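You operate a simulated robot arm through the tools that you are given. There is no shell and no other tool. Be economical: measure what you need, move in short steps, check, and stop when the job is done.

You run a simulated two-armed robot. Do the job below in one go: nothing can be reset, and whatever is moved stays where it is left.

JOB
Wind the black spool full, move it to the small teal bin and wind the teal one full.
Fine: use the gold wheel; the second spool stays in the small cup.

The check looks at the end state, three seconds after you hand in, the way a careful person would. Anything else that was tipped, shoved, dropped, spilled or broken makes it a failure.

ROBOT AND FRAMES
Two 7-joint arms with fingered hands on one trunk, on a base that drives. Base frame: it is fixed to the floor where the robot stands at the start and does not move with it; the origin is under the middle of the robot, x ahead of it, y to its left, z up. Units: cm, rad, N and s.
The left shoulder is at the start at [2.3, 21.4, 124.4], the right one opposite. With the tool pointing down near the work surface each hand reaches from about 12 to 58 cm from the robot's upright axis, wherever it stands, measured 20 degrees to its own side. Places, roughly: gold wheel [50, 10, 90]; inside of the small teal bin [40, 30, 80]; orange cone [75, 100, 125]; small cup of the brown winder [50, 10, 80]; small teal bin (13x10x8 cm) [40, 30, 80]. Payload 3.3 kg a hand.
The TCP of each hand is the grasp point between the finger pads, 2.6 cm short of the fingertips. In the tool frame z runs along the fingers and y along their closing line. Largest opening 13.2 cm; the body of the gripper starts 7.3 cm behind the TCP. The gripper is a hand of 2 fingers: y runs from the thumb to the fingers, the wrist lies at [0, 0, -22.4] in the tool frame, and closing takes about 1.5 s.
Orientation is that of the tool frame in the base frame, as a unit quaternion [w, x, y, z]. With the fingers straight down and closing along the base's y, the tool's x points along the base's -x, its y along +y and its z along -z.

CONTROLS
- The arms move only by the tool drive_tool. It takes "left_steps", "right_steps" or both (then of equal length, played together; a hand with none holds still); each is a list of rows, each a list of 2 entries, a list of its own where there are three numbers: the shift along the tool's x, y, z in mm, then the turn, a rotation vector about the tool's x, y, z in rad. In form: [[[x, y, z], [wx, wy, wz]], ...]. A call has 1 to 8 rows; each row shifts and turns the commanded pose from where the row before left it, along the tool's axes as they then stand. "left_grip" and "right_grip" are, for a hand that has rows, the finger opening in mm, from 0 to 132, set as the call begins (left out, the last holds). Rows are played at 5 a second. More than 5 cm and 0.15 rad between two rows, or a gripper value outside its range, and nothing of the call is played. A pose out of reach is approached as far as the arm can. The call stops where the force on the tool passes 40 N (or 10 N more than at its start, if that is more) or the arm is blocked; 0.2 s more then pass. The fingers move at their own pace (about 15.3 cm/s each) and stop on an object; they squeeze with about 23 N. The grip force told is the motor's: it shows also when the fingers shut on nothing. Time passes only in rows, and 0.2 s behind the last, so rows that do not move let the fingers close. The reply holds the time, the measured pose of the TCP, the force on the tool along the base axes, the opening and the grip force, in the units named above and with some noise, with the torque about the TCP (base axes, N m) and any sound that the robot's microphone picked up.
- Cameras (640 x 400 px; columns grow to the right, rows downward): "scene" is now at [9.53, 2.06, 140.29]; the picture's right is [0.26, -0.96, 0.00], its down [-0.68, -0.19, -0.71] and it looks along [0.69, 0.19, -0.70] (base axes); focal length 290 px, centre (320, 200). "left" rides on the left gripper at [-6.5, -0.3, -9.9] in its tool frame; the picture's right is [0.04, -1.00, 0.00], its down [0.83, 0.03, -0.55] and it looks along [0.55, 0.02, 0.83] (tool axes); focal length 261 px, centre (320, 200). "right" rides on the right gripper at [6.6, -0.3, -9.9] in its tool frame; the picture's right is [0.04, 1.00, 0.00], its down [-0.83, 0.03, -0.55] and it looks along [-0.55, 0.02, 0.83] (tool axes); focal length 261 px, centre (320, 200). There is no depth. A picture from a camera that has moved, and an enlarged one, comes with that camera's place and axes in the base frame and with its lens.
- get_image(camera): a new picture of that camera. No time passes.
- raise_lower(by): slides the trunk up (or, below 0, down) by that many cm; the arms and the scene camera ride with it, the base frame stays. It gives what a move gives, with no picture.
- base_move(legs): drives the robot by 1 to 6 legs, each [ahead, left, turn to the left] in cm, cm and rad, along the robot's own axes; the way and the turn of a leg run together, so that a leg with both is an arc; at most 150 cm and 3.142 rad a leg. The arms and the cameras ride along, it lands a little off, and it stops where it bumps. It gives what a move gives.
- preshape(shape, hand): the hand has 2 fingers and takes this shape, open, in about a second: jaw (thumb against the fingers, like two jaws); tri (thumb and two fingers); tip (a fingertip pinch); poke (one finger out to press); point (the index stretched); flat (the hand flat); cup (the hand cupped); fist (a fist). The gripper value then closes the fingers along that shape, each until it touches; the sizes above hold for jaw. It gives what a move gives, with no picture.
- pan_tilt(pan, tilt): turns the head with the scene camera to pan (to the left, within 1.501 rad either way) and tilt (down, from -0.506 to 1.204), counted from straight ahead of the robot. It gives what a move gives.
- close_up(camera, box): a new picture of the part [left, top, right, bottom] of that camera's present view, enlarged. No time passes.
- finish_job(): hands the job in; it is judged then, once.

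Go step by step. Nothing tells you exact positions but the pictures and the camera data: compare them with the known pose of the tool, close in by small moves and look again before you grip or let go. The budget is 120 turns and 88 pictures, counting those below and the enlarged ones. Unless the task says otherwise, let go and move clear before handing in, and close with one line.

The tools are called as name(argument=value, ...) on one line, values as JSON. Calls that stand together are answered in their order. drive_tool: Moves the arms, as the interface text tells. Its arguments: {"type":"object","properties":{"left_steps":{"type":"array"},"left_grip":{"type":"number"},"right_steps":{"type":"array"},"right_grip":{"type":"number"}},"required":[]} The other tools are called the same way: raise_lower (by) slides the trunk up or down; preshape (shape, hand) gives the hand a shape; base_move (legs) drives the base; pan_tilt (pan, tilt) turns the head that bears the scene camera; get_image (camera) takes a picture; close_up (camera, box) takes an enlarged picture of a part of a camera's view; finish_job () hands the job in.

At the start:

```text
clock: 0.0
left_tcp_pos: [47.88, 30.54, 115.5]
left_tool_rot: [-0.001, -0.001, 1.0, 0.0]
left_contact_force: [0.6, 0.4, 0.7]
left_wrist_torque: [-0.01, 0.01, -0.02]
left_finger_gap: 13.21
left_grip_force: 0.0
left_shape: jaw
right_tcp_pos: [28.07, -3.25, 112.0]
right_tool_rot: [0.0, 0.0, 1.0, 0.0]
right_contact_force: [0.0, 1.3, -0.6]
right_wrist_torque: [-0.01, -0.01, 0.02]
right_finger_gap: 13.19
right_grip_force: 0.0
right_shape: jaw
trunk travel left (down, up): [-52.5, 23.6]
robot x, y, heading: [-0.09, -0.01, -0.002]
head pan, tilt: [0.269, 0.78]
```

scene: 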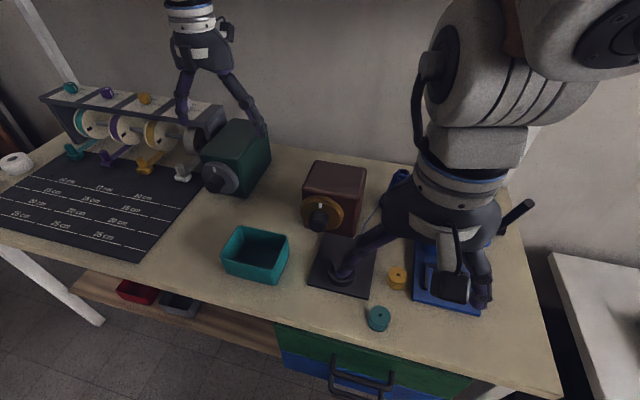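
right: 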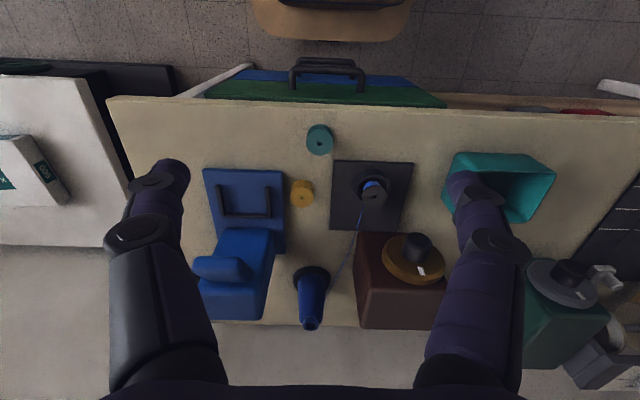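
left: 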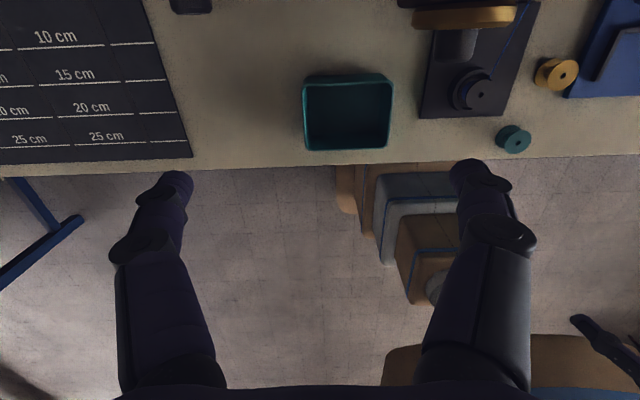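

The brown winder with the gold wheel is ahead, a spool sits in its small cup, and a teal spool and the teal bin are nearby. I'll take a closer look at the parts.

close_up(camera="right", box=[280, 110, 480, 340])

close_up(camera="scene", box=[200, 140, 420, 340])

close_up(camera="left", box=[380, 0, 640, 170])

```text
1.74 times, centred on (380, 225) of right
camera zoom: at [21.57, -3.44, 121.87], right [-0.04, 1.0, 0.0], down [0.83, 0.03, 0.55], along [0.55, 0.02, -0.83], focal length 453 px, centre (216, 156)
```

zoom: 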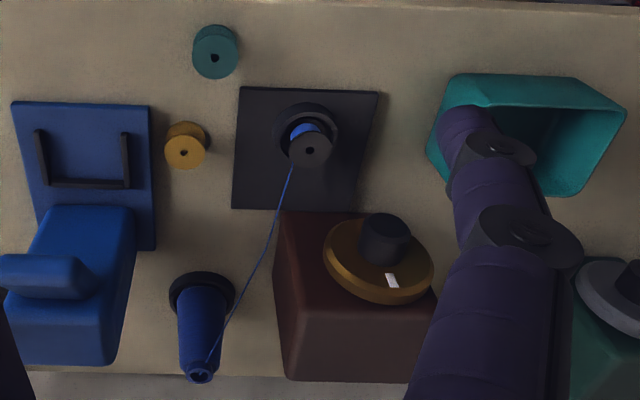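

```text
2.00 times, centred on (310, 240) of scene
camera zoom: at [9.53, 2.06, 140.29], right [0.26, -0.96, 0.0], down [-0.68, -0.19, -0.71], along [0.69, 0.19, -0.7], focal length 580 px, centre (340, 120)
```

zoom: 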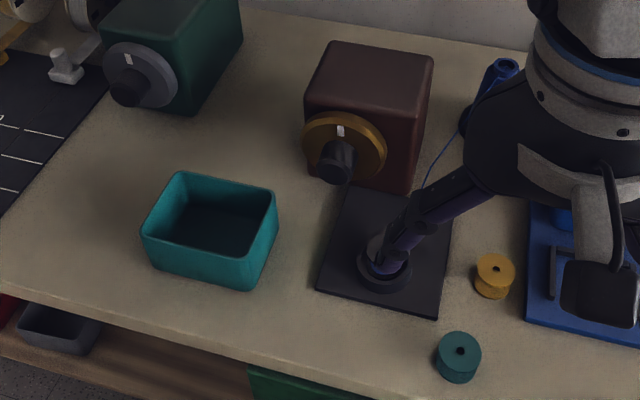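

```text
2.35 times, centred on (510, 85) of left
camera zoom: at [54.46, 30.2, 125.45], right [-0.04, -1.0, 0.0], down [-0.83, 0.03, 0.55], along [-0.55, 0.02, -0.83], focal length 613 px, centre (-127, 471)
```

zoom: 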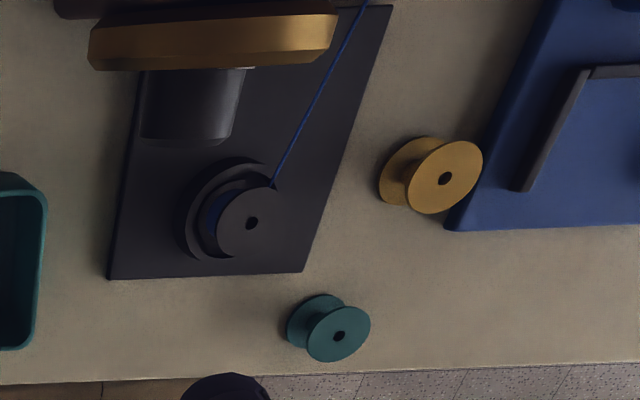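

Triangulating gives the black spool top at about (45.2, 6.7, 84.6) and the teal spool at about (36, -3, 83). The gold wheel's central knob ends near (51, 14, 90) and faces me. I'll turn the left hand horizontal, pointing along +x, and move the right hand off to its side.

drive_tool(left_steps=[[[0, 0, 0], [0, -0.143, 0]], [[0, 0, 0], [0, -0.143, 0]], [[0, 0, 0], [0, -0.143, 0]], [[0, 0, 0], [0, -0.143, 0]], [[0, 0, 0], [0, -0.143, 0]], [[0, 0, 0], [0, -0.143, 0]], [[0, 0, 0], [0, -0.143, 0]], [[0, 0, 0], [0, -0.143, 0]]], right_steps=[[[0, -40, 0], [0, 0, 0]], [[0, -40, 0], [0, 0, 0]], [[0, -40, 0], [0, 0, 0]], [[0, -40, 0], [0, 0, 0]], [[0, -30, 0], [0, 0, 0]], [[0, 0, 0], [0, 0, 0]], [[0, 0, 0], [0, 0, 0]], [[0, 0, 0], [0, 0, 0]]], left_grip=90)

```text
clock: 1.8
left_tcp_pos: [47.94, 30.55, 115.6]
left_tool_rot: [0.541, 0.0, 0.841, -0.001]
left_contact_force: [0.0, 0.2, 0.4]
left_wrist_torque: [-0.03, 0.0, -0.01]
left_finger_gap: 9.02
left_grip_force: 0.1
left_shape: jaw
right_tcp_pos: [28.28, -22.08, 111.8]
right_tool_rot: [0.0, 0.0, 1.0, 0.0]
right_contact_force: [-0.1, -0.3, -0.1]
right_wrist_torque: [-0.05, -0.01, 0.01]
right_finger_gap: 13.19
right_grip_force: 0.0
right_shape: jaw
trunk travel left (down, up): [-52.5, 23.6]
robot x, y, heading: [-0.01, -0.21, -0.004]
head pan, tilt: [0.269, 0.78]
```

The left hand is partly turned. I'll finish the turn, then back off and shift sideways, staying above the knob.

drive_tool(left_steps=[[[0, 0, 0], [0, -0.143, 0]], [[0, 0, 0], [0, -0.143, 0]], [[0, 0, 0], [0, -0.141, 0]], [[0, -40, -30], [0, 0, 0]], [[0, -40, -30], [0, 0, 0]], [[10, -40, -10], [0, 0, 0]], [[40, -40, 0], [0, 0, 0]], [[40, -5, 0], [0, 0, 0]]])

get_image(camera="left")

get_image(camera="scene")

```text
refused: row 7 steps farther than a row can; nothing moved
```

```text
81 pictures are left
camera left: at [41.61, 30.21, 125.63], right [-0.02, -1.0, -0.04], down [-0.85, 0.03, -0.53], along [0.53, 0.02, -0.85], focal length 261 px, centre (320, 200)
```

left: 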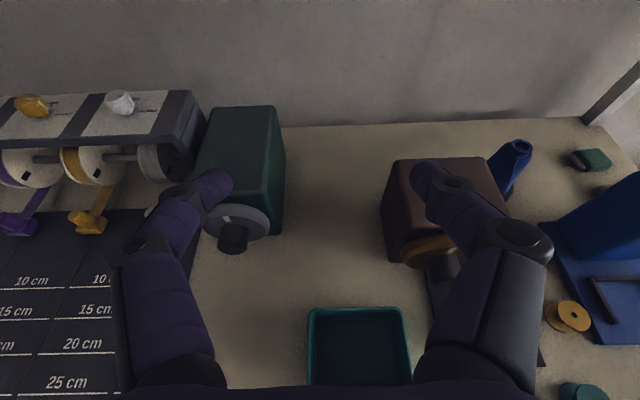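

```text
80 pictures are left
camera scene: at [9.54, 2.11, 140.29], right [0.26, -0.96, 0.0], down [-0.68, -0.19, -0.71], along [0.68, 0.19, -0.7], focal length 290 px, centre (320, 200)
```

scene: 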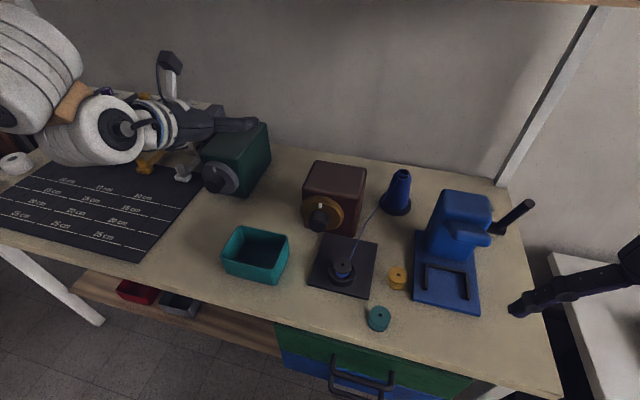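

The call was refused because one row was too long. I'll use shorter rows.

drive_tool(left_steps=[[[0, 0, 0], [0, -0.143, 0]], [[0, 0, 0], [0, -0.143, 0]], [[0, 0, 0], [0, -0.141, 0]], [[0, -35, -30], [0, 0, 0]], [[0, -35, -30], [0, 0, 0]], [[0, -40, -10], [0, 0, 0]], [[20, -40, 0], [0, 0, 0]], [[40, -15, 0], [0, 0, 0]]])

get_image(camera="left")

get_image(camera="scene")

```text
clock: 3.6
left_tcp_pos: [45.87, 20.58, 109.54]
left_tool_rot: [0.672, -0.001, 0.74, 0.001]
left_contact_force: [0.4, -0.4, 0.0]
left_wrist_torque: [-0.03, -0.02, -0.02]
left_finger_gap: 9.02
left_grip_force: 0.0
left_shape: jaw
left hand out of reach, approached as far as the arm can: row 2, 4, 5, 6
right_tcp_pos: [28.26, -22.01, 111.78]
right_tool_rot: [0.0, 0.0, 1.0, -0.001]
right_contact_force: [-0.4, -0.2, 0.1]
right_wrist_torque: [0.0, -0.04, 0.03]
right_finger_gap: 13.18
right_grip_force: 0.0
right_shape: jaw
trunk travel left (down, up): [-52.5, 23.6]
robot x, y, heading: [-0.48, -0.0, 0.001]
head pan, tilt: [0.269, 0.78]
```

```text
79 pictures are left
camera left: at [36.58, 20.12, 117.05], right [0.0, -1.0, -0.04], down [-0.63, 0.03, -0.78], along [0.78, 0.02, -0.63], focal length 261 px, centre (320, 200)
```

left: 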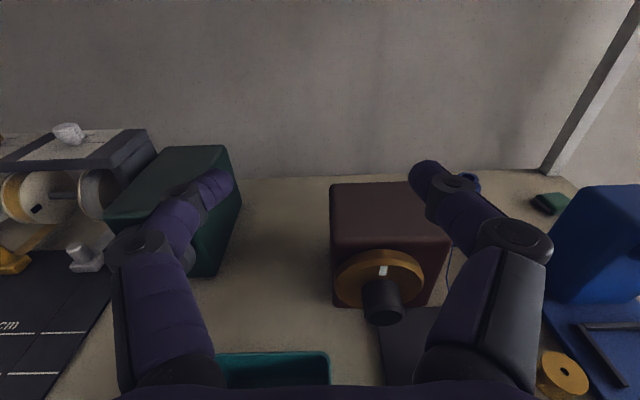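

```text
78 pictures are left
camera scene: at [9.5, 2.1, 140.29], right [0.27, -0.96, 0.0], down [-0.68, -0.19, -0.71], along [0.69, 0.19, -0.7], focal length 290 px, centre (320, 200)
```

scene: 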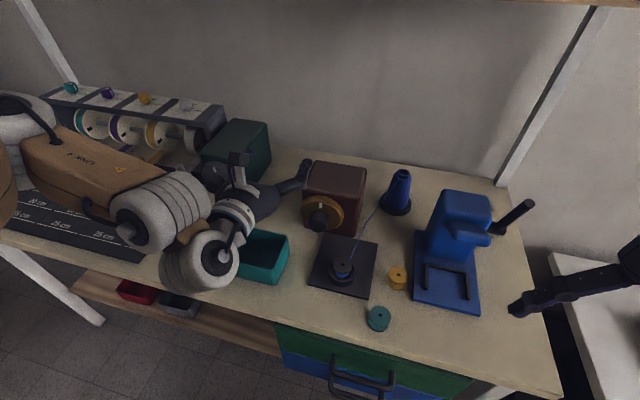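

The wrist is too close to the trunk for this pose. I'll drive back about 22 cm to make room.

base_move(legs=[[-22, 0, 0]])

drive_tool(left_steps=[[[0, 0, 0], [0, 0, 0]]])

```text
clock: 5.3
left_tcp_pos: [23.68, 20.53, 109.63]
left_tool_rot: [0.672, -0.001, 0.74, 0.001]
left_contact_force: [-1.7, -0.3, -0.3]
left_wrist_torque: [0.0, 0.03, -0.03]
left_finger_gap: 9.03
left_grip_force: 0.1
left_shape: jaw
right_tcp_pos: [6.32, -22.11, 111.89]
right_tool_rot: [0.0, -0.003, 1.0, 0.0]
right_contact_force: [0.2, 0.3, 0.8]
right_wrist_torque: [0.0, -0.03, 0.01]
right_finger_gap: 13.18
right_grip_force: 0.1
right_shape: jaw
trunk travel left (down, up): [-52.5, 23.6]
robot x, y, heading: [-21.93, -0.26, 0.006]
head pan, tilt: [0.269, 0.78]
```

```text
clock: 5.7
left_tcp_pos: [23.82, 20.42, 109.54]
left_tool_rot: [0.672, -0.002, 0.74, 0.002]
left_contact_force: [-1.3, -0.9, -0.3]
left_wrist_torque: [-0.01, -0.01, -0.04]
left_finger_gap: 9.01
left_grip_force: 0.0
left_shape: jaw
right_tcp_pos: [6.34, -22.12, 111.89]
right_tool_rot: [0.0, -0.002, 1.0, 0.0]
right_contact_force: [-0.1, 0.1, -0.1]
right_wrist_torque: [-0.02, 0.03, 0.0]
right_finger_gap: 13.19
right_grip_force: 0.0
right_shape: jaw
trunk travel left (down, up): [-52.5, 23.6]
robot x, y, heading: [-21.68, -0.19, 0.005]
head pan, tilt: [0.269, 0.78]
```

There is room now. I'll level the tool and approach the pre-grasp point at about (42, 14.2, 91).

drive_tool(left_steps=[[[0, 0, 0], [0, -0.096, 0]], [[0, -30, 30], [0, 0, 0]], [[0, -32, 30], [0, 0, 0]], [[30, 0, 30], [0, 0, 0]], [[35, 0, 30], [0, 0, 0]], [[35, 0, 30], [0, 0, 0]], [[45, 0, 10], [0, 0, 0]], [[40, 0, 0], [0, 0, 0]]])

get_image(camera="left")

get_image(camera="scene")

```text
clock: 7.5
left_tcp_pos: [36.51, 13.97, 98.21]
left_tool_rot: [0.707, -0.001, 0.707, 0.001]
left_contact_force: [0.1, 0.2, 0.3]
left_wrist_torque: [0.0, -0.03, -0.05]
left_finger_gap: 9.05
left_grip_force: 0.1
left_shape: jaw
left hand out of reach, approached as far as the arm can: row 6, 7, 8
right_tcp_pos: [6.43, -21.93, 111.84]
right_tool_rot: [0.0, -0.001, 1.0, 0.0]
right_contact_force: [-0.1, 0.6, 0.1]
right_wrist_torque: [0.0, 0.02, 0.01]
right_finger_gap: 13.19
right_grip_force: 0.1
right_shape: jaw
trunk travel left (down, up): [-52.5, 23.6]
robot x, y, heading: [-22.07, -0.19, 0.004]
head pan, tilt: [0.269, 0.78]
```

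```text
77 pictures are left
camera left: at [26.61, 13.62, 104.81], right [0.0, -1.0, -0.04], down [-0.55, 0.03, -0.83], along [0.83, 0.03, -0.55], focal length 261 px, centre (320, 200)
```

left: 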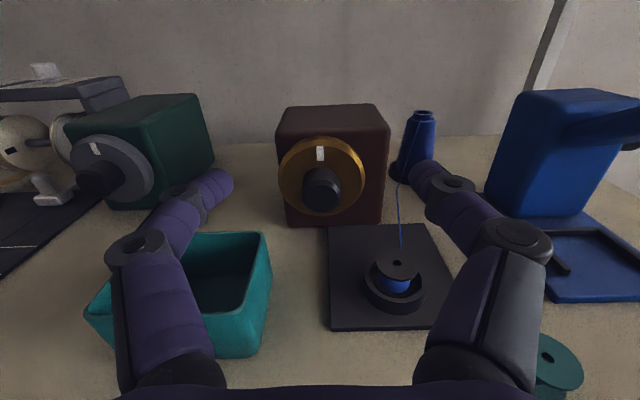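

```text
76 pictures are left
camera scene: at [-12.4, 2.08, 140.29], right [0.27, -0.96, 0.0], down [-0.68, -0.19, -0.71], along [0.68, 0.19, -0.7], focal length 290 px, centre (320, 200)
```

scene: 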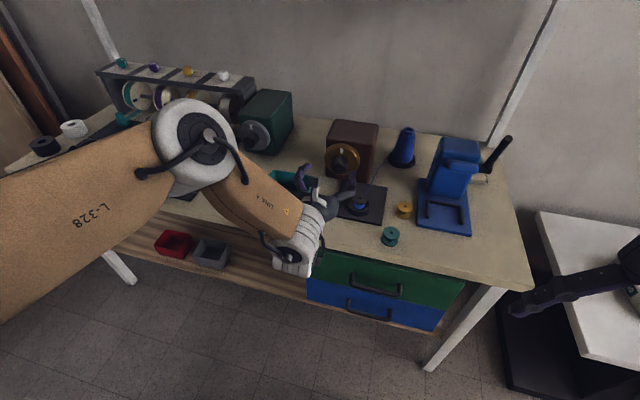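

The view is clear: the wheel mark is at the top and the knob is central. I'll lower the trunk so the hand drops to knob height.

raise_lower(by=-7.5)

drive_tool(left_steps=[[[0, 0, 30], [0, 0, 0]], [[0, 0, 20], [0, 0, 0]], [[0, 0, 0], [0, 0, 0]]])

get_image(camera="left")

```text
clock: 8.6
left_tcp_pos: [36.59, 14.06, 90.77]
left_tool_rot: [0.707, -0.001, 0.707, 0.001]
left_contact_force: [0.0, 0.1, -0.1]
left_wrist_torque: [0.02, -0.04, -0.01]
left_finger_gap: 9.01
left_grip_force: 0.1
left_shape: jaw
right_tcp_pos: [6.38, -22.08, 104.44]
right_tool_rot: [0.0, -0.001, 1.0, 0.0]
right_contact_force: [-0.7, -0.5, 0.2]
right_wrist_torque: [0.0, 0.02, -0.02]
right_finger_gap: 13.19
right_grip_force: 0.0
right_shape: jaw
trunk travel left (down, up): [-45.0, 31.1]
robot x, y, heading: [-21.88, 0.15, -0.002]
head pan, tilt: [0.269, 0.78]
```

```text
clock: 9.4
left_tcp_pos: [39.22, 13.38, 88.33]
left_tool_rot: [0.681, -0.015, 0.732, 0.004]
left_contact_force: [-0.1, 0.4, 0.4]
left_wrist_torque: [-0.03, -0.01, -0.01]
left_finger_gap: 9.0
left_grip_force: 0.1
left_shape: jaw
left hand out of reach, approached as far as the arm can: row 1, 2
right_tcp_pos: [6.28, -22.17, 104.32]
right_tool_rot: [0.0, -0.002, 1.0, -0.001]
right_contact_force: [0.3, -0.3, -0.7]
right_wrist_torque: [0.0, 0.01, 0.0]
right_finger_gap: 13.2
right_grip_force: 0.0
right_shape: jaw
trunk travel left (down, up): [-45.0, 31.1]
robot x, y, heading: [-21.78, -0.19, 0.003]
head pan, tilt: [0.269, 0.78]
```

```text
75 pictures are left
camera left: at [29.79, 12.89, 95.52], right [0.03, -1.0, -0.03], down [-0.61, 0.0, -0.79], along [0.79, 0.04, -0.61], focal length 261 px, centre (320, 200)
```

left: 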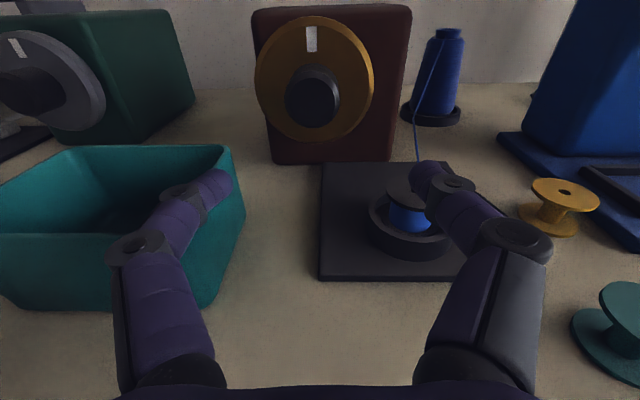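

The forward move is limited because the wrist is too far below the shoulder. I'll lift the hand relative to the trunk, then lower the trunk by the same amount.

drive_tool(left_steps=[[[-20, 0, -15], [0, -0.035, 0]], [[-40, 0, -5], [0, -0.036, 0]], [[-40, 0, 0], [0, 0, 0]], [[-40, 0, 0], [0, 0, 0]], [[0, 0, 0], [0, 0, 0]]])

raise_lower(by=-12)

get_image(camera="left")

get_image(camera="scene")

```text
clock: 10.6
left_tcp_pos: [37.54, 13.48, 102.51]
left_tool_rot: [0.708, -0.015, 0.706, 0.004]
left_contact_force: [-1.0, -0.8, 0.6]
left_wrist_torque: [-0.01, 0.0, 0.0]
left_finger_gap: 9.02
left_grip_force: 0.0
left_shape: jaw
right_tcp_pos: [6.46, -22.13, 104.28]
right_tool_rot: [0.0, -0.002, 1.0, 0.0]
right_contact_force: [-0.8, 0.1, 0.0]
right_wrist_torque: [0.01, 0.01, -0.02]
right_finger_gap: 13.2
right_grip_force: 0.1
right_shape: jaw
trunk travel left (down, up): [-45.0, 31.1]
robot x, y, heading: [-21.99, 0.09, 0.001]
head pan, tilt: [0.269, 0.78]
```

```text
clock: 12.1
left_tcp_pos: [37.31, 13.52, 90.44]
left_tool_rot: [0.708, -0.015, 0.706, 0.004]
left_contact_force: [1.3, 0.0, -0.3]
left_wrist_torque: [-0.03, -0.02, -0.01]
left_finger_gap: 9.01
left_grip_force: 0.1
left_shape: jaw
right_tcp_pos: [6.41, -22.05, 92.27]
right_tool_rot: [0.0, -0.001, 1.0, 0.0]
right_contact_force: [-0.5, 0.3, 0.2]
right_wrist_torque: [-0.01, -0.01, 0.0]
right_finger_gap: 13.21
right_grip_force: 0.1
right_shape: jaw
trunk travel left (down, up): [-33.0, 43.1]
robot x, y, heading: [-22.21, 0.01, 0.006]
head pan, tilt: [0.269, 0.78]
```

```text
74 pictures are left
camera left: at [27.46, 13.0, 96.94], right [0.03, -1.0, -0.02], down [-0.55, 0.01, -0.83], along [0.83, 0.04, -0.55], focal length 261 px, centre (320, 200)
```

left: 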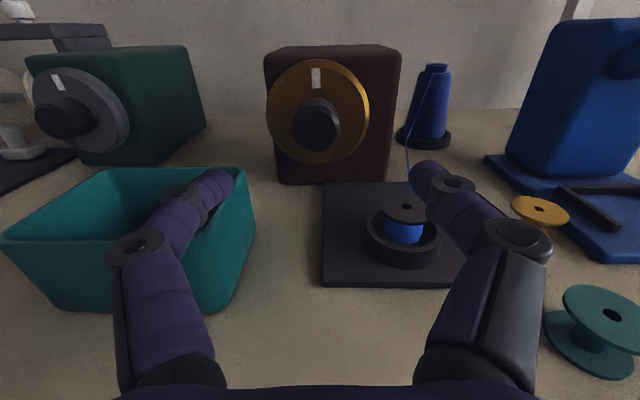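

```text
73 pictures are left
camera scene: at [-10.16, 2.05, 120.69], right [0.27, -0.96, 0.0], down [-0.68, -0.19, -0.71], along [0.68, 0.19, -0.7], focal length 290 px, centre (320, 200)
```

scene: 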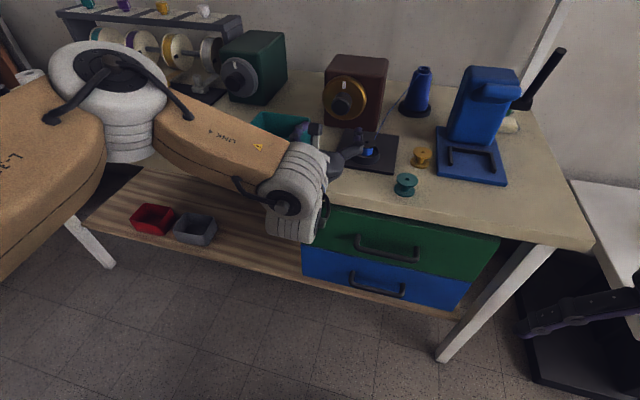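

The bin's near rim is at y≈19.5–20 and z≈88, so the hand must roll only within a limited range to clear it. I'll narrow the fingers, line up with the axis (y 14.0, z 89.8), roll 0.27 rad, and then advance.

drive_tool(left_steps=[[[6, 5, 0], [0.027, 0, 0.016]], [[0, 0, 0], [0, 0, 0.14]], [[0, 0, 0], [0, 0, 0.13]], [[0, 0, 30], [0, 0, 0]], [[0, 0, 30], [0, 0, 0]], [[0, 0, 0], [0, 0, 0]]], left_grip=66)

get_image(camera="left")

get_image(camera="scene")

```text
clock: 13.5
left_tcp_pos: [43.26, 13.93, 89.76]
left_tool_rot: [0.701, 0.095, 0.7, 0.097]
left_contact_force: [0.1, 0.4, -0.6]
left_wrist_torque: [0.01, -0.01, 0.02]
left_finger_gap: 6.64
left_grip_force: 0.0
left_shape: jaw
right_tcp_pos: [6.28, -22.08, 92.29]
right_tool_rot: [-0.001, -0.002, 1.0, 0.0]
right_contact_force: [-0.3, -0.4, 0.6]
right_wrist_torque: [0.0, 0.0, 0.0]
right_finger_gap: 13.18
right_grip_force: 0.1
right_shape: jaw
trunk travel left (down, up): [-33.0, 43.1]
robot x, y, heading: [-21.98, -0.13, 0.001]
head pan, tilt: [0.269, 0.78]
```

```text
72 pictures are left
camera left: at [33.4, 11.83, 95.95], right [0.0, -0.95, -0.31], down [-0.55, 0.26, -0.79], along [0.83, 0.17, -0.52], focal length 261 px, centre (320, 200)
```

left: 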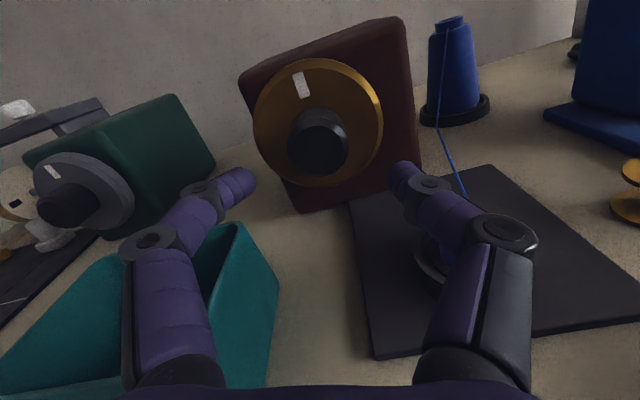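

```text
71 pictures are left
camera scene: at [-10.14, 2.03, 120.67], right [0.27, -0.96, 0.0], down [-0.68, -0.19, -0.71], along [0.68, 0.19, -0.7], focal length 290 px, centre (320, 200)
```

scene: 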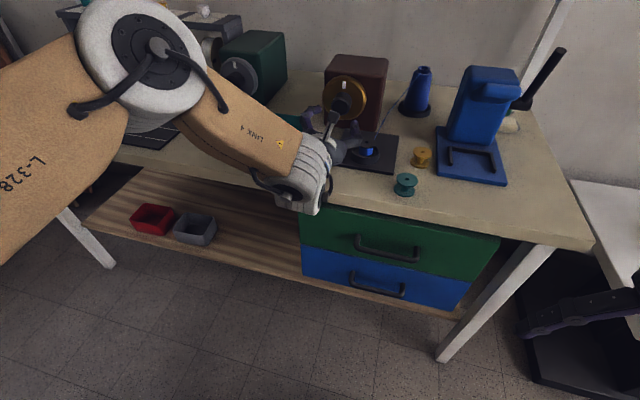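

I'm lined up with the knob. I'll advance around it in short rows, then close.

drive_tool(left_steps=[[[2, 0, 25], [0, 0, 0]], [[0, 0, 20], [0, 0, 0]], [[0, 0, 15], [0, 0, 0]], [[0, 0, 10], [0, 0, 0]], [[0, 0, 0], [0, 0, 0]]])

get_image(camera="left")

get_image(camera="scene")

```text
clock: 14.7
left_tcp_pos: [50.24, 13.96, 89.5]
left_tool_rot: [0.701, 0.094, 0.7, 0.096]
left_contact_force: [0.2, 0.0, 0.4]
left_wrist_torque: [0.0, -0.03, 0.01]
left_finger_gap: 6.63
left_grip_force: 0.1
left_shape: jaw
right_tcp_pos: [6.44, -21.93, 92.34]
right_tool_rot: [-0.001, -0.002, 1.0, 0.0]
right_contact_force: [0.3, 0.1, 0.4]
right_wrist_torque: [0.01, 0.01, 0.0]
right_finger_gap: 13.2
right_grip_force: 0.0
right_shape: jaw
trunk travel left (down, up): [-33.0, 43.1]
robot x, y, heading: [-21.94, -0.2, 0.003]
head pan, tilt: [0.269, 0.78]
```

```text
70 pictures are left
camera left: at [40.32, 11.9, 95.77], right [0.0, -0.95, -0.31], down [-0.55, 0.25, -0.79], along [0.83, 0.17, -0.53], focal length 261 px, centre (320, 200)
```

left: 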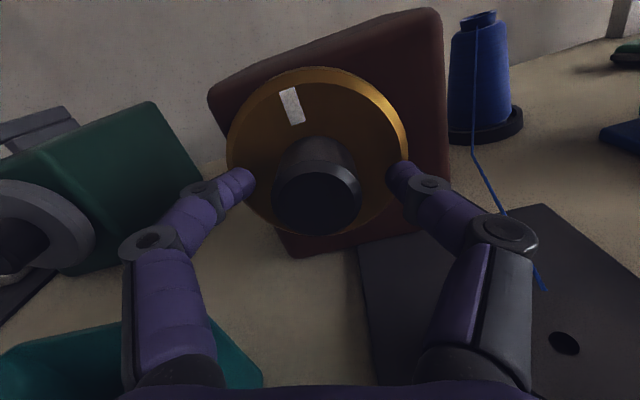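

```text
69 pictures are left
camera scene: at [-10.14, 2.05, 120.67], right [0.27, -0.96, 0.0], down [-0.68, -0.19, -0.71], along [0.68, 0.19, -0.7], focal length 290 px, centre (320, 200)
```

scene: 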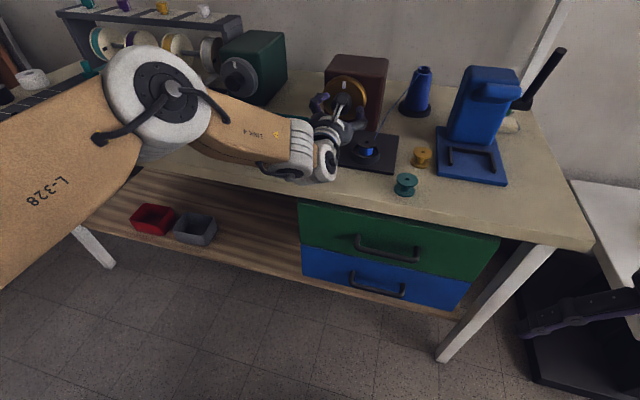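

The fingers straddle the knob with about 1 cm left to the wheel face. I'll move in 5 mm, close, and try a small clockwise turn.

drive_tool(left_steps=[[[0, 0, 5], [0, 0, 0]], [[0, 0, 0], [0, 0, 0]]])

drive_tool(left_steps=[[[0, 0, 0], [0, 0, 0]], [[0, 0, 0], [0, 0, 0]], [[0, 0, 0], [0, 0, 0]], [[0, 0, 0], [0, 0, 0]], [[0, 0, 0], [0, 0, 0]], [[0, 0, 0], [0, 0, 0]]], left_grip=20)

drive_tool(left_steps=[[[0, 0, 0], [0, 0, 0.1]], [[0, 0, 0], [0, 0, 0.14]], [[0, 0, 0], [0, 0, 0.14]], [[0, 0, 0], [0, 0, 0.14]]])

get_image(camera="left")

close_up(camera="scene", box=[290, 40, 450, 200])

```text
clock: 15.3
left_tcp_pos: [50.86, 14.04, 89.4]
left_tool_rot: [0.701, 0.096, 0.7, 0.095]
left_contact_force: [0.6, 0.9, 0.2]
left_wrist_torque: [0.0, 0.01, -0.02]
left_finger_gap: 6.65
left_grip_force: 0.0
left_shape: jaw
right_tcp_pos: [6.36, -22.04, 92.4]
right_tool_rot: [0.0, -0.002, 1.0, -0.001]
right_contact_force: [-0.3, 0.5, 0.3]
right_wrist_torque: [-0.03, -0.03, 0.01]
right_finger_gap: 13.19
right_grip_force: 0.1
right_shape: jaw
trunk travel left (down, up): [-33.0, 43.1]
robot x, y, heading: [-21.81, -0.31, -0.001]
head pan, tilt: [0.269, 0.78]
```

```text
clock: 16.7
left_tcp_pos: [50.81, 14.06, 89.59]
left_tool_rot: [0.701, 0.095, 0.7, 0.096]
left_contact_force: [2.7, -1.2, 2.1]
left_wrist_torque: [0.0, -0.04, 0.02]
left_finger_gap: 3.62
left_grip_force: 23.1
left_shape: jaw
right_tcp_pos: [6.34, -22.07, 92.43]
right_tool_rot: [0.0, -0.002, 1.0, -0.001]
right_contact_force: [-0.9, -0.6, 0.7]
right_wrist_torque: [0.0, -0.03, 0.03]
right_finger_gap: 13.18
right_grip_force: 0.1
right_shape: jaw
trunk travel left (down, up): [-33.0, 43.1]
robot x, y, heading: [-22.01, -0.03, 0.006]
head pan, tilt: [0.269, 0.78]
```

```text
clock: 17.7
left_tcp_pos: [50.77, 14.02, 89.52]
left_tool_rot: [0.652, 0.274, 0.652, 0.273]
left_contact_force: [-1.1, -4.0, -1.7]
left_wrist_torque: [-0.09, 0.05, -0.07]
left_finger_gap: 3.65
left_grip_force: 23.1
left_shape: jaw
right_tcp_pos: [6.34, -22.17, 92.32]
right_tool_rot: [0.0, -0.001, 1.0, 0.0]
right_contact_force: [-0.4, 0.2, -0.2]
right_wrist_torque: [0.02, 0.01, 0.02]
right_finger_gap: 13.18
right_grip_force: 0.1
right_shape: jaw
trunk travel left (down, up): [-33.0, 43.1]
robot x, y, heading: [-22.13, -0.0, 0.002]
head pan, tilt: [0.269, 0.78]
```

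```text
68 pictures are left
camera left: at [40.92, 9.01, 93.86], right [0.0, -0.67, -0.74], down [-0.55, 0.62, -0.56], along [0.83, 0.41, -0.37], focal length 261 px, centre (320, 200)
```

left: 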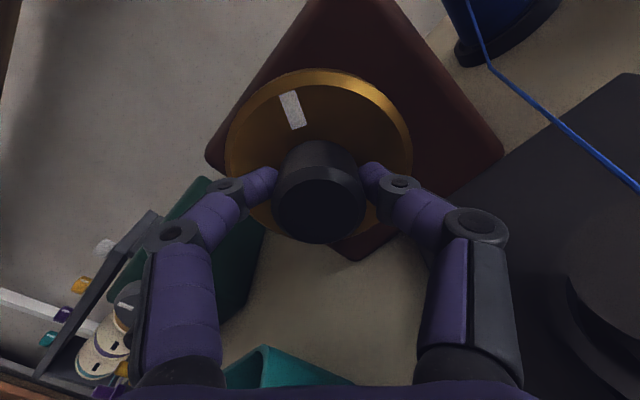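

```text
2.50 times, centred on (370, 120) of scene
camera zoom: at [-10.12, 1.99, 120.67], right [0.27, -0.96, 0.0], down [-0.68, -0.19, -0.71], along [0.68, 0.19, -0.7], focal length 725 px, centre (195, 400)
```

zoom: 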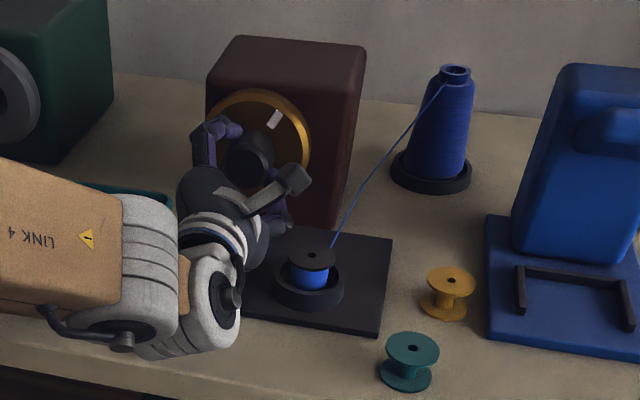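

The wheel turns with the knob. I'll finish the stroke and compare the spool.

drive_tool(left_steps=[[[0, 0, 0], [0, 0, 0.15]], [[0, 0, 0], [0, 0, 0.15]], [[0, 0, 0], [0, 0, 0.15]], [[0, 0, 0], [0, 0, 0.15]], [[0, 0, 0], [0, 0, 0.15]], [[0, 0, 0], [0, 0, 0.15]], [[0, 0, 0], [0, 0, 0.15]], [[0, 0, 0], [0, 0, 0.15]]])

close_up(camera="scene", box=[330, 100, 410, 180])

```text
clock: 19.5
left_tcp_pos: [40.94, 10.49, 92.45]
left_tool_rot: [0.384, 0.591, 0.386, 0.595]
left_contact_force: [0.1, -0.6, -0.7]
left_wrist_torque: [0.02, -0.03, -0.02]
left_finger_gap: 1.84
left_grip_force: 23.3
left_shape: jaw
left hand out of reach, approached as far as the arm can: row 2, 3, 4, 5, 6, 7, 8
right_tcp_pos: [6.36, -22.11, 92.31]
right_tool_rot: [-0.001, -0.002, 1.0, 0.0]
right_contact_force: [0.3, -0.3, -0.2]
right_wrist_torque: [0.0, 0.01, -0.02]
right_finger_gap: 13.19
right_grip_force: 0.1
right_shape: jaw
trunk travel left (down, up): [-33.0, 43.1]
robot x, y, heading: [-22.03, -0.07, 0.003]
head pan, tilt: [0.269, 0.78]
```

```text
5.00 times, centred on (370, 140) of scene
camera zoom: at [-10.15, 2.03, 120.67], right [0.27, -0.96, 0.0], down [-0.68, -0.19, -0.71], along [0.68, 0.19, -0.7], focal length 1451 px, centre (70, 500)
```

zoom: 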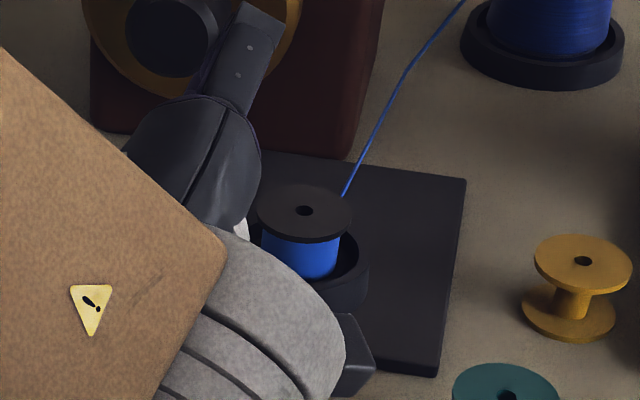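

The arm hit a joint limit and drew back off the knob. I'll check for disturbance, lift slightly, and test the roll range in free space.

drive_tool(left_steps=[[[0, 0, -40], [0, 0, 0]], [[16, 37, 0], [0, 0, 0]], [[16, 37, 0], [0, 0, 0]], [[0, 0, 0], [0, 0, -0.15]], [[0, 0, 0], [0, 0, -0.15]], [[0, 0, 0], [0, 0, -0.15]], [[0, 0, 0], [0, 0, -0.15]], [[0, 0, 0], [0, 0, -0.15]]], left_grip=66)

get_image(camera="scene")

get_image(camera="left")

```text
clock: 21.3
left_tcp_pos: [36.78, 10.39, 100.43]
left_tool_rot: [0.576, 0.41, 0.576, 0.411]
left_contact_force: [0.3, 0.7, 0.5]
left_wrist_torque: [0.0, 0.01, -0.01]
left_finger_gap: 6.61
left_grip_force: 0.0
left_shape: jaw
right_tcp_pos: [6.45, -22.07, 92.38]
right_tool_rot: [-0.001, -0.002, 1.0, -0.001]
right_contact_force: [-0.5, 0.1, 0.6]
right_wrist_torque: [0.02, 0.0, 0.04]
right_finger_gap: 13.2
right_grip_force: 0.0
right_shape: jaw
trunk travel left (down, up): [-33.0, 43.1]
robot x, y, heading: [-22.31, -0.27, 0.005]
head pan, tilt: [0.269, 0.78]
```

```text
65 pictures are left
camera scene: at [-10.13, 2.05, 120.67], right [0.27, -0.96, 0.0], down [-0.68, -0.19, -0.71], along [0.68, 0.19, -0.7], focal length 290 px, centre (320, 200)
```

scene: 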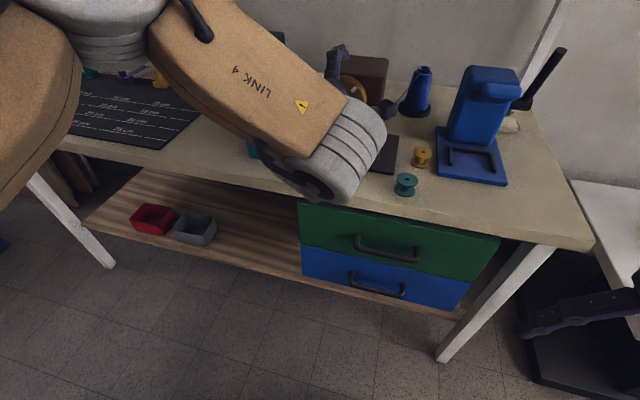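

```text
64 pictures are left
camera left: at [26.98, 4.0, 102.32], right [0.0, -0.29, -0.96], down [-0.55, 0.8, -0.24], along [0.83, 0.53, -0.16], focal length 261 px, centre (320, 200)
```

left: 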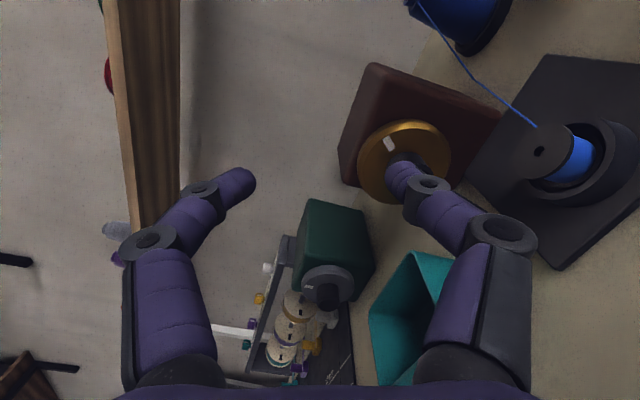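

At a more retracted pose the same roll was fine, so this is an extension limit. I'll unroll the hand, drive forward 12 cm, and re-approach.

drive_tool(left_steps=[[[0, 0, -10], [0, 0, -0.15]], [[0, 0, -10], [0, 0, -0.15]], [[0, 0, 0], [0, 0, -0.15]], [[0, 0, 0], [0, 0, -0.15]], [[0, 0, 0], [0, 0, -0.15]], [[0, 0, 0], [0, 0, -0.15]], [[0, 0, 0], [0, 0, 0]]])

base_move(legs=[[12, 0, 0]])

drive_tool(left_steps=[[[0, 0, -20], [0, 0, 0]], [[0, 0, -20], [0, 0, 0]], [[0, 0, 0], [0, 0, 0]]])

get_image(camera="left")

```text
clock: 22.9
left_tcp_pos: [35.25, 11.35, 100.64]
left_tool_rot: [0.697, 0.106, 0.698, 0.121]
left_contact_force: [-0.4, -0.4, 0.3]
left_wrist_torque: [0.03, 0.0, -0.05]
left_finger_gap: 6.59
left_grip_force: 0.0
left_shape: jaw
right_tcp_pos: [6.35, -22.13, 92.4]
right_tool_rot: [0.0, -0.002, 1.0, 0.001]
right_contact_force: [0.5, 0.0, -0.6]
right_wrist_torque: [0.01, -0.02, 0.02]
right_finger_gap: 13.21
right_grip_force: 0.1
right_shape: jaw
trunk travel left (down, up): [-33.0, 43.1]
robot x, y, heading: [-21.76, -0.07, 0.0]
head pan, tilt: [0.269, 0.78]
```

```text
clock: 24.1
left_tcp_pos: [47.78, 11.21, 100.7]
left_tool_rot: [0.697, 0.109, 0.698, 0.119]
left_contact_force: [-0.1, -0.4, -0.1]
left_wrist_torque: [0.02, 0.0, 0.01]
left_finger_gap: 6.57
left_grip_force: 0.0
left_shape: jaw
right_tcp_pos: [18.92, -22.32, 92.39]
right_tool_rot: [-0.001, 0.0, 1.0, 0.0]
right_contact_force: [0.5, 0.7, 0.5]
right_wrist_torque: [0.0, 0.02, 0.02]
right_finger_gap: 13.2
right_grip_force: 0.1
right_shape: jaw
trunk travel left (down, up): [-33.0, 43.1]
robot x, y, heading: [-9.78, -0.33, -0.002]
head pan, tilt: [0.269, 0.78]
```

```text
clock: 25.1
left_tcp_pos: [46.09, 15.33, 102.93]
left_tool_rot: [0.696, 0.053, 0.705, 0.122]
left_contact_force: [0.4, -0.3, 0.2]
left_wrist_torque: [0.0, 0.0, 0.0]
left_finger_gap: 6.58
left_grip_force: 0.0
left_shape: jaw
left hand out of reach, approached as far as the arm can: row 2
right_tcp_pos: [18.89, -22.02, 92.32]
right_tool_rot: [0.0, 0.0, 1.0, -0.001]
right_contact_force: [0.7, 0.8, 0.1]
right_wrist_torque: [-0.01, 0.02, -0.01]
right_finger_gap: 13.18
right_grip_force: 0.1
right_shape: jaw
trunk travel left (down, up): [-33.0, 43.1]
robot x, y, heading: [-9.8, -0.08, -0.001]
head pan, tilt: [0.269, 0.78]
stopped in row 3 (left hand): the arm was blocked; the commanded pose is now the measured one
```

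```text
63 pictures are left
camera left: at [36.48, 12.5, 109.35], right [0.09, -0.95, -0.28], down [-0.57, 0.18, -0.8], along [0.81, 0.24, -0.53], focal length 261 px, centre (320, 200)
```

left: 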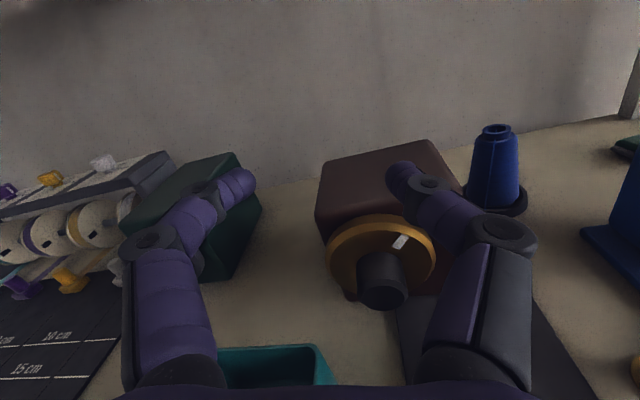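

There's also a near limit. I'll back up 4 cm, fix the yaw, and descend to axis height.

base_move(legs=[[-4, 0, 0]])

drive_tool(left_steps=[[[0, 0, 0], [0.095, -0.024, 0]], [[32, -11, 0], [0, 0, 0]], [[32, -11, 0], [0, 0, 0]], [[32, -11, 0], [0, 0, 0]], [[0, 0, 0], [0, 0, 0]]])

get_image(camera="left")

```text
clock: 26.0
left_tcp_pos: [42.05, 15.24, 103.01]
left_tool_rot: [0.696, 0.053, 0.705, 0.122]
left_contact_force: [0.4, -0.1, 0.5]
left_wrist_torque: [0.01, 0.02, -0.01]
left_finger_gap: 6.57
left_grip_force: 0.0
left_shape: jaw
right_tcp_pos: [14.68, -22.06, 92.4]
right_tool_rot: [0.001, 0.0, 1.0, 0.0]
right_contact_force: [-0.4, -0.2, 0.8]
right_wrist_torque: [-0.01, -0.04, -0.01]
right_finger_gap: 13.19
right_grip_force: 0.1
right_shape: jaw
trunk travel left (down, up): [-33.0, 43.1]
robot x, y, heading: [-13.37, -0.04, 0.007]
head pan, tilt: [0.269, 0.78]
```

```text
clock: 27.2
left_tcp_pos: [44.69, 13.98, 95.47]
left_tool_rot: [0.7, 0.09, 0.704, 0.087]
left_contact_force: [-0.5, -0.3, -0.1]
left_wrist_torque: [-0.01, -0.01, 0.0]
left_finger_gap: 6.59
left_grip_force: 0.1
left_shape: jaw
left hand out of reach, approached as far as the arm can: row 2, 3, 4
right_tcp_pos: [14.86, -22.17, 92.33]
right_tool_rot: [0.001, 0.001, 1.0, 0.0]
right_contact_force: [-0.2, 0.0, 0.2]
right_wrist_torque: [0.0, 0.0, 0.01]
right_finger_gap: 13.22
right_grip_force: 0.1
right_shape: jaw
trunk travel left (down, up): [-33.0, 43.1]
robot x, y, heading: [-13.49, 0.44, 0.003]
head pan, tilt: [0.269, 0.78]
```

```text
62 pictures are left
camera left: at [34.83, 12.09, 101.82], right [-0.01, -0.96, -0.29], down [-0.56, 0.24, -0.79], along [0.83, 0.15, -0.54], focal length 261 px, centre (320, 200)
```

left: 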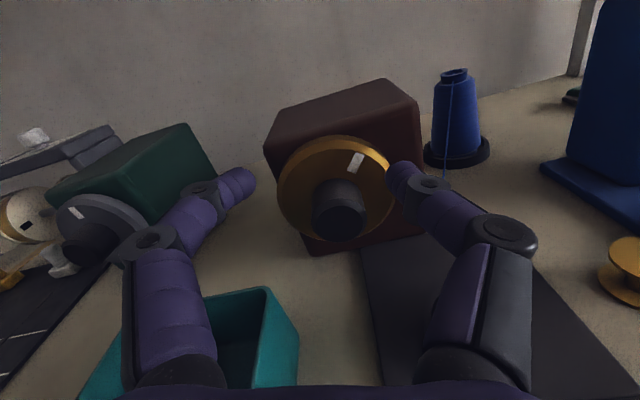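

I'll lower the trunk 6 cm to reach axis height, then advance onto the knob.

raise_lower(by=-5.9)

drive_tool(left_steps=[[[0, 0, 25], [0, 0, 0]], [[0, 0, 20], [0, 0, 0]], [[0, 0, 16], [0, 0, 0]], [[0, 0, 0], [0, 0, 0]]])

get_image(camera="left")

```text
clock: 28.2
left_tcp_pos: [45.34, 13.94, 88.04]
left_tool_rot: [0.69, 0.09, 0.713, 0.085]
left_contact_force: [0.0, -0.2, 0.8]
left_wrist_torque: [-0.01, -0.01, -0.02]
left_finger_gap: 6.6
left_grip_force: 0.1
left_shape: jaw
right_tcp_pos: [14.79, -22.2, 86.49]
right_tool_rot: [0.0, 0.0, 1.0, 0.0]
right_contact_force: [0.5, -0.5, 0.3]
right_wrist_torque: [0.03, -0.01, 0.03]
right_finger_gap: 13.18
right_grip_force: 0.0
right_shape: jaw
trunk travel left (down, up): [-27.1, 49.0]
robot x, y, heading: [-13.65, 0.12, 0.001]
head pan, tilt: [0.269, 0.78]
```

```text
clock: 29.2
left_tcp_pos: [51.2, 13.95, 87.84]
left_tool_rot: [0.69, 0.091, 0.713, 0.085]
left_contact_force: [-21.5, 0.4, -1.0]
left_wrist_torque: [-0.05, -0.25, 0.89]
left_finger_gap: 6.59
left_grip_force: 0.1
left_shape: jaw
right_tcp_pos: [14.57, -22.1, 86.5]
right_tool_rot: [0.002, 0.0, 1.0, 0.0]
right_contact_force: [0.4, 1.1, 0.2]
right_wrist_torque: [-0.03, -0.02, 0.03]
right_finger_gap: 13.21
right_grip_force: 0.1
right_shape: jaw
trunk travel left (down, up): [-27.1, 49.0]
robot x, y, heading: [-13.48, -0.18, -0.003]
head pan, tilt: [0.269, 0.78]
```

```text
61 pictures are left
camera left: at [41.47, 12.06, 94.41], right [-0.01, -0.96, -0.28], down [-0.58, 0.24, -0.78], along [0.82, 0.15, -0.56], focal length 261 px, centre (320, 200)
```

left: 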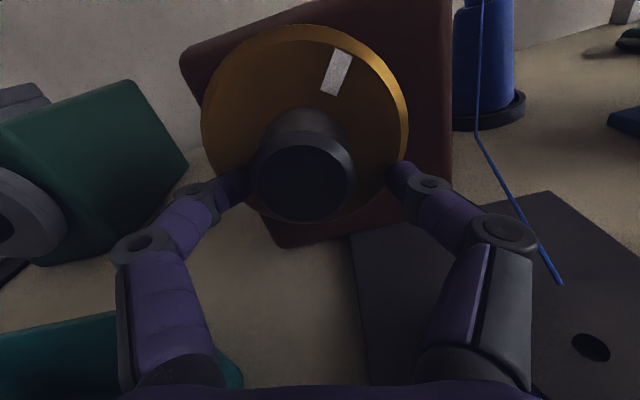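

The tips touched the wheel face because the hand sits 1.7 cm low and is pitched slightly. I'll back off, raise and level it, then close and test the roll.

drive_tool(left_steps=[[[0, 0, -8], [0, 0, 0]], [[-8, 2, 0], [0, -0.032, 0]], [[-8, 2, 0], [0, 0, 0]], [[0, 0, 0], [0, 0, 0]]])

drive_tool(left_steps=[[[0, 0, 0], [0, 0, 0]], [[0, 0, 0], [0, 0, 0]], [[0, 0, 0], [0, 0, 0]], [[0, 0, 0], [0, 0, 0]], [[0, 0, 0], [0, 0, 0]], [[0, 0, 0], [0, 0, 0]]], left_grip=20)

get_image(camera="left")

```text
clock: 30.2
left_tcp_pos: [50.63, 13.87, 89.45]
left_tool_rot: [0.701, 0.092, 0.702, 0.083]
left_contact_force: [0.1, -0.2, 0.4]
left_wrist_torque: [-0.03, -0.04, -0.01]
left_finger_gap: 6.62
left_grip_force: 0.1
left_shape: jaw
right_tcp_pos: [14.81, -22.17, 86.52]
right_tool_rot: [0.0, 0.0, 1.0, 0.001]
right_contact_force: [-0.1, 1.3, -0.2]
right_wrist_torque: [0.0, -0.02, 0.01]
right_finger_gap: 13.2
right_grip_force: 0.1
right_shape: jaw
trunk travel left (down, up): [-27.1, 49.0]
robot x, y, heading: [-13.14, 0.11, 0.005]
head pan, tilt: [0.269, 0.78]
```

```text
clock: 31.6
left_tcp_pos: [50.59, 13.94, 89.42]
left_tool_rot: [0.701, 0.092, 0.702, 0.083]
left_contact_force: [3.6, 0.5, 3.8]
left_wrist_torque: [0.0, -0.07, 0.02]
left_finger_gap: 3.61
left_grip_force: 23.0
left_shape: jaw
right_tcp_pos: [14.87, -22.1, 86.35]
right_tool_rot: [0.0, 0.0, 1.0, 0.0]
right_contact_force: [-0.1, -0.4, 0.4]
right_wrist_torque: [0.0, -0.02, 0.0]
right_finger_gap: 13.2
right_grip_force: 0.1
right_shape: jaw
trunk travel left (down, up): [-27.1, 49.0]
robot x, y, heading: [-13.79, -0.28, 0.0]
head pan, tilt: [0.269, 0.78]
```

```text
60 pictures are left
camera left: at [40.66, 12.09, 95.76], right [-0.01, -0.96, -0.28], down [-0.55, 0.24, -0.8], along [0.83, 0.15, -0.53], focal length 261 px, centre (320, 200)
```

left: 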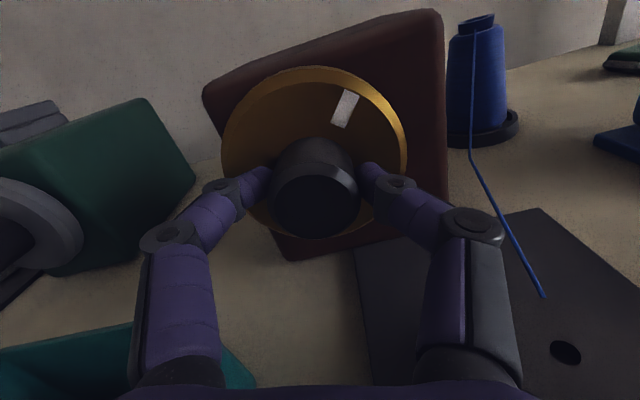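

Gripped. I'll turn clockwise in shorter calls and watch for limits.

drive_tool(left_steps=[[[0, 0, 0], [0, 0, 0.14]], [[0, 0, 0], [0, 0, 0.14]], [[0, 0, 0], [0, 0, 0.14]], [[0, 0, 0], [0, 0, 0.14]], [[0, 0, 0], [0, 0, 0.14]]])

drive_tool(left_steps=[[[0, 0, 0], [0, 0, 0.14]], [[0, 0, 0], [0, 0, 0.14]], [[0, 0, 0], [0, 0, 0.14]]])

close_up(camera="scene", box=[260, 60, 420, 180])

```text
clock: 32.8
left_tcp_pos: [50.53, 13.92, 89.28]
left_tool_rot: [0.628, 0.328, 0.629, 0.319]
left_contact_force: [-0.8, -0.9, -6.3]
left_wrist_torque: [-0.1, 0.2, -0.04]
left_finger_gap: 3.58
left_grip_force: 23.1
left_shape: jaw
right_tcp_pos: [14.74, -22.08, 86.4]
right_tool_rot: [-0.001, 0.0, 1.0, 0.0]
right_contact_force: [-0.2, 1.3, -0.1]
right_wrist_torque: [0.04, 0.02, 0.01]
right_finger_gap: 13.18
right_grip_force: 0.0
right_shape: jaw
trunk travel left (down, up): [-27.1, 49.0]
robot x, y, heading: [-13.66, -0.16, 0.002]
head pan, tilt: [0.269, 0.78]
```

```text
clock: 33.6
left_tcp_pos: [50.63, 13.94, 89.34]
left_tool_rot: [0.549, 0.452, 0.546, 0.443]
left_contact_force: [-0.8, -0.8, -11.4]
left_wrist_torque: [-0.11, 0.36, 0.0]
left_finger_gap: 3.57
left_grip_force: 23.4
left_shape: jaw
right_tcp_pos: [14.84, -22.19, 86.37]
right_tool_rot: [-0.001, 0.0, 1.0, 0.0]
right_contact_force: [0.3, -0.4, -0.7]
right_wrist_torque: [-0.02, 0.01, 0.04]
right_finger_gap: 13.18
right_grip_force: 0.1
right_shape: jaw
trunk travel left (down, up): [-27.1, 49.0]
robot x, y, heading: [-13.57, 0.06, -0.0]
head pan, tilt: [0.269, 0.78]
```

```text
3.33 times, centred on (340, 120) of scene
camera zoom: at [-0.34, 2.05, 114.67], right [0.26, -0.96, 0.0], down [-0.68, -0.19, -0.71], along [0.68, 0.19, -0.7], focal length 967 px, centre (253, 467)
```

zoom: 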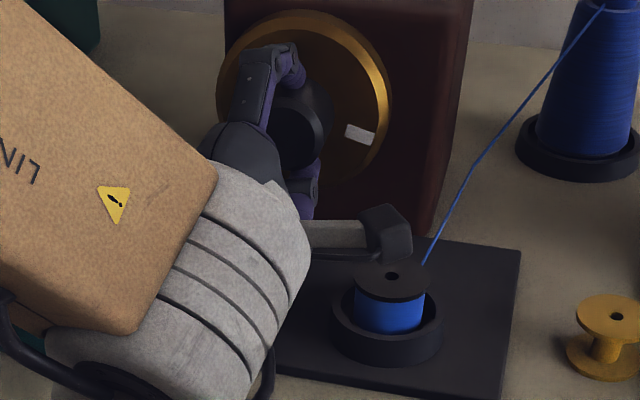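

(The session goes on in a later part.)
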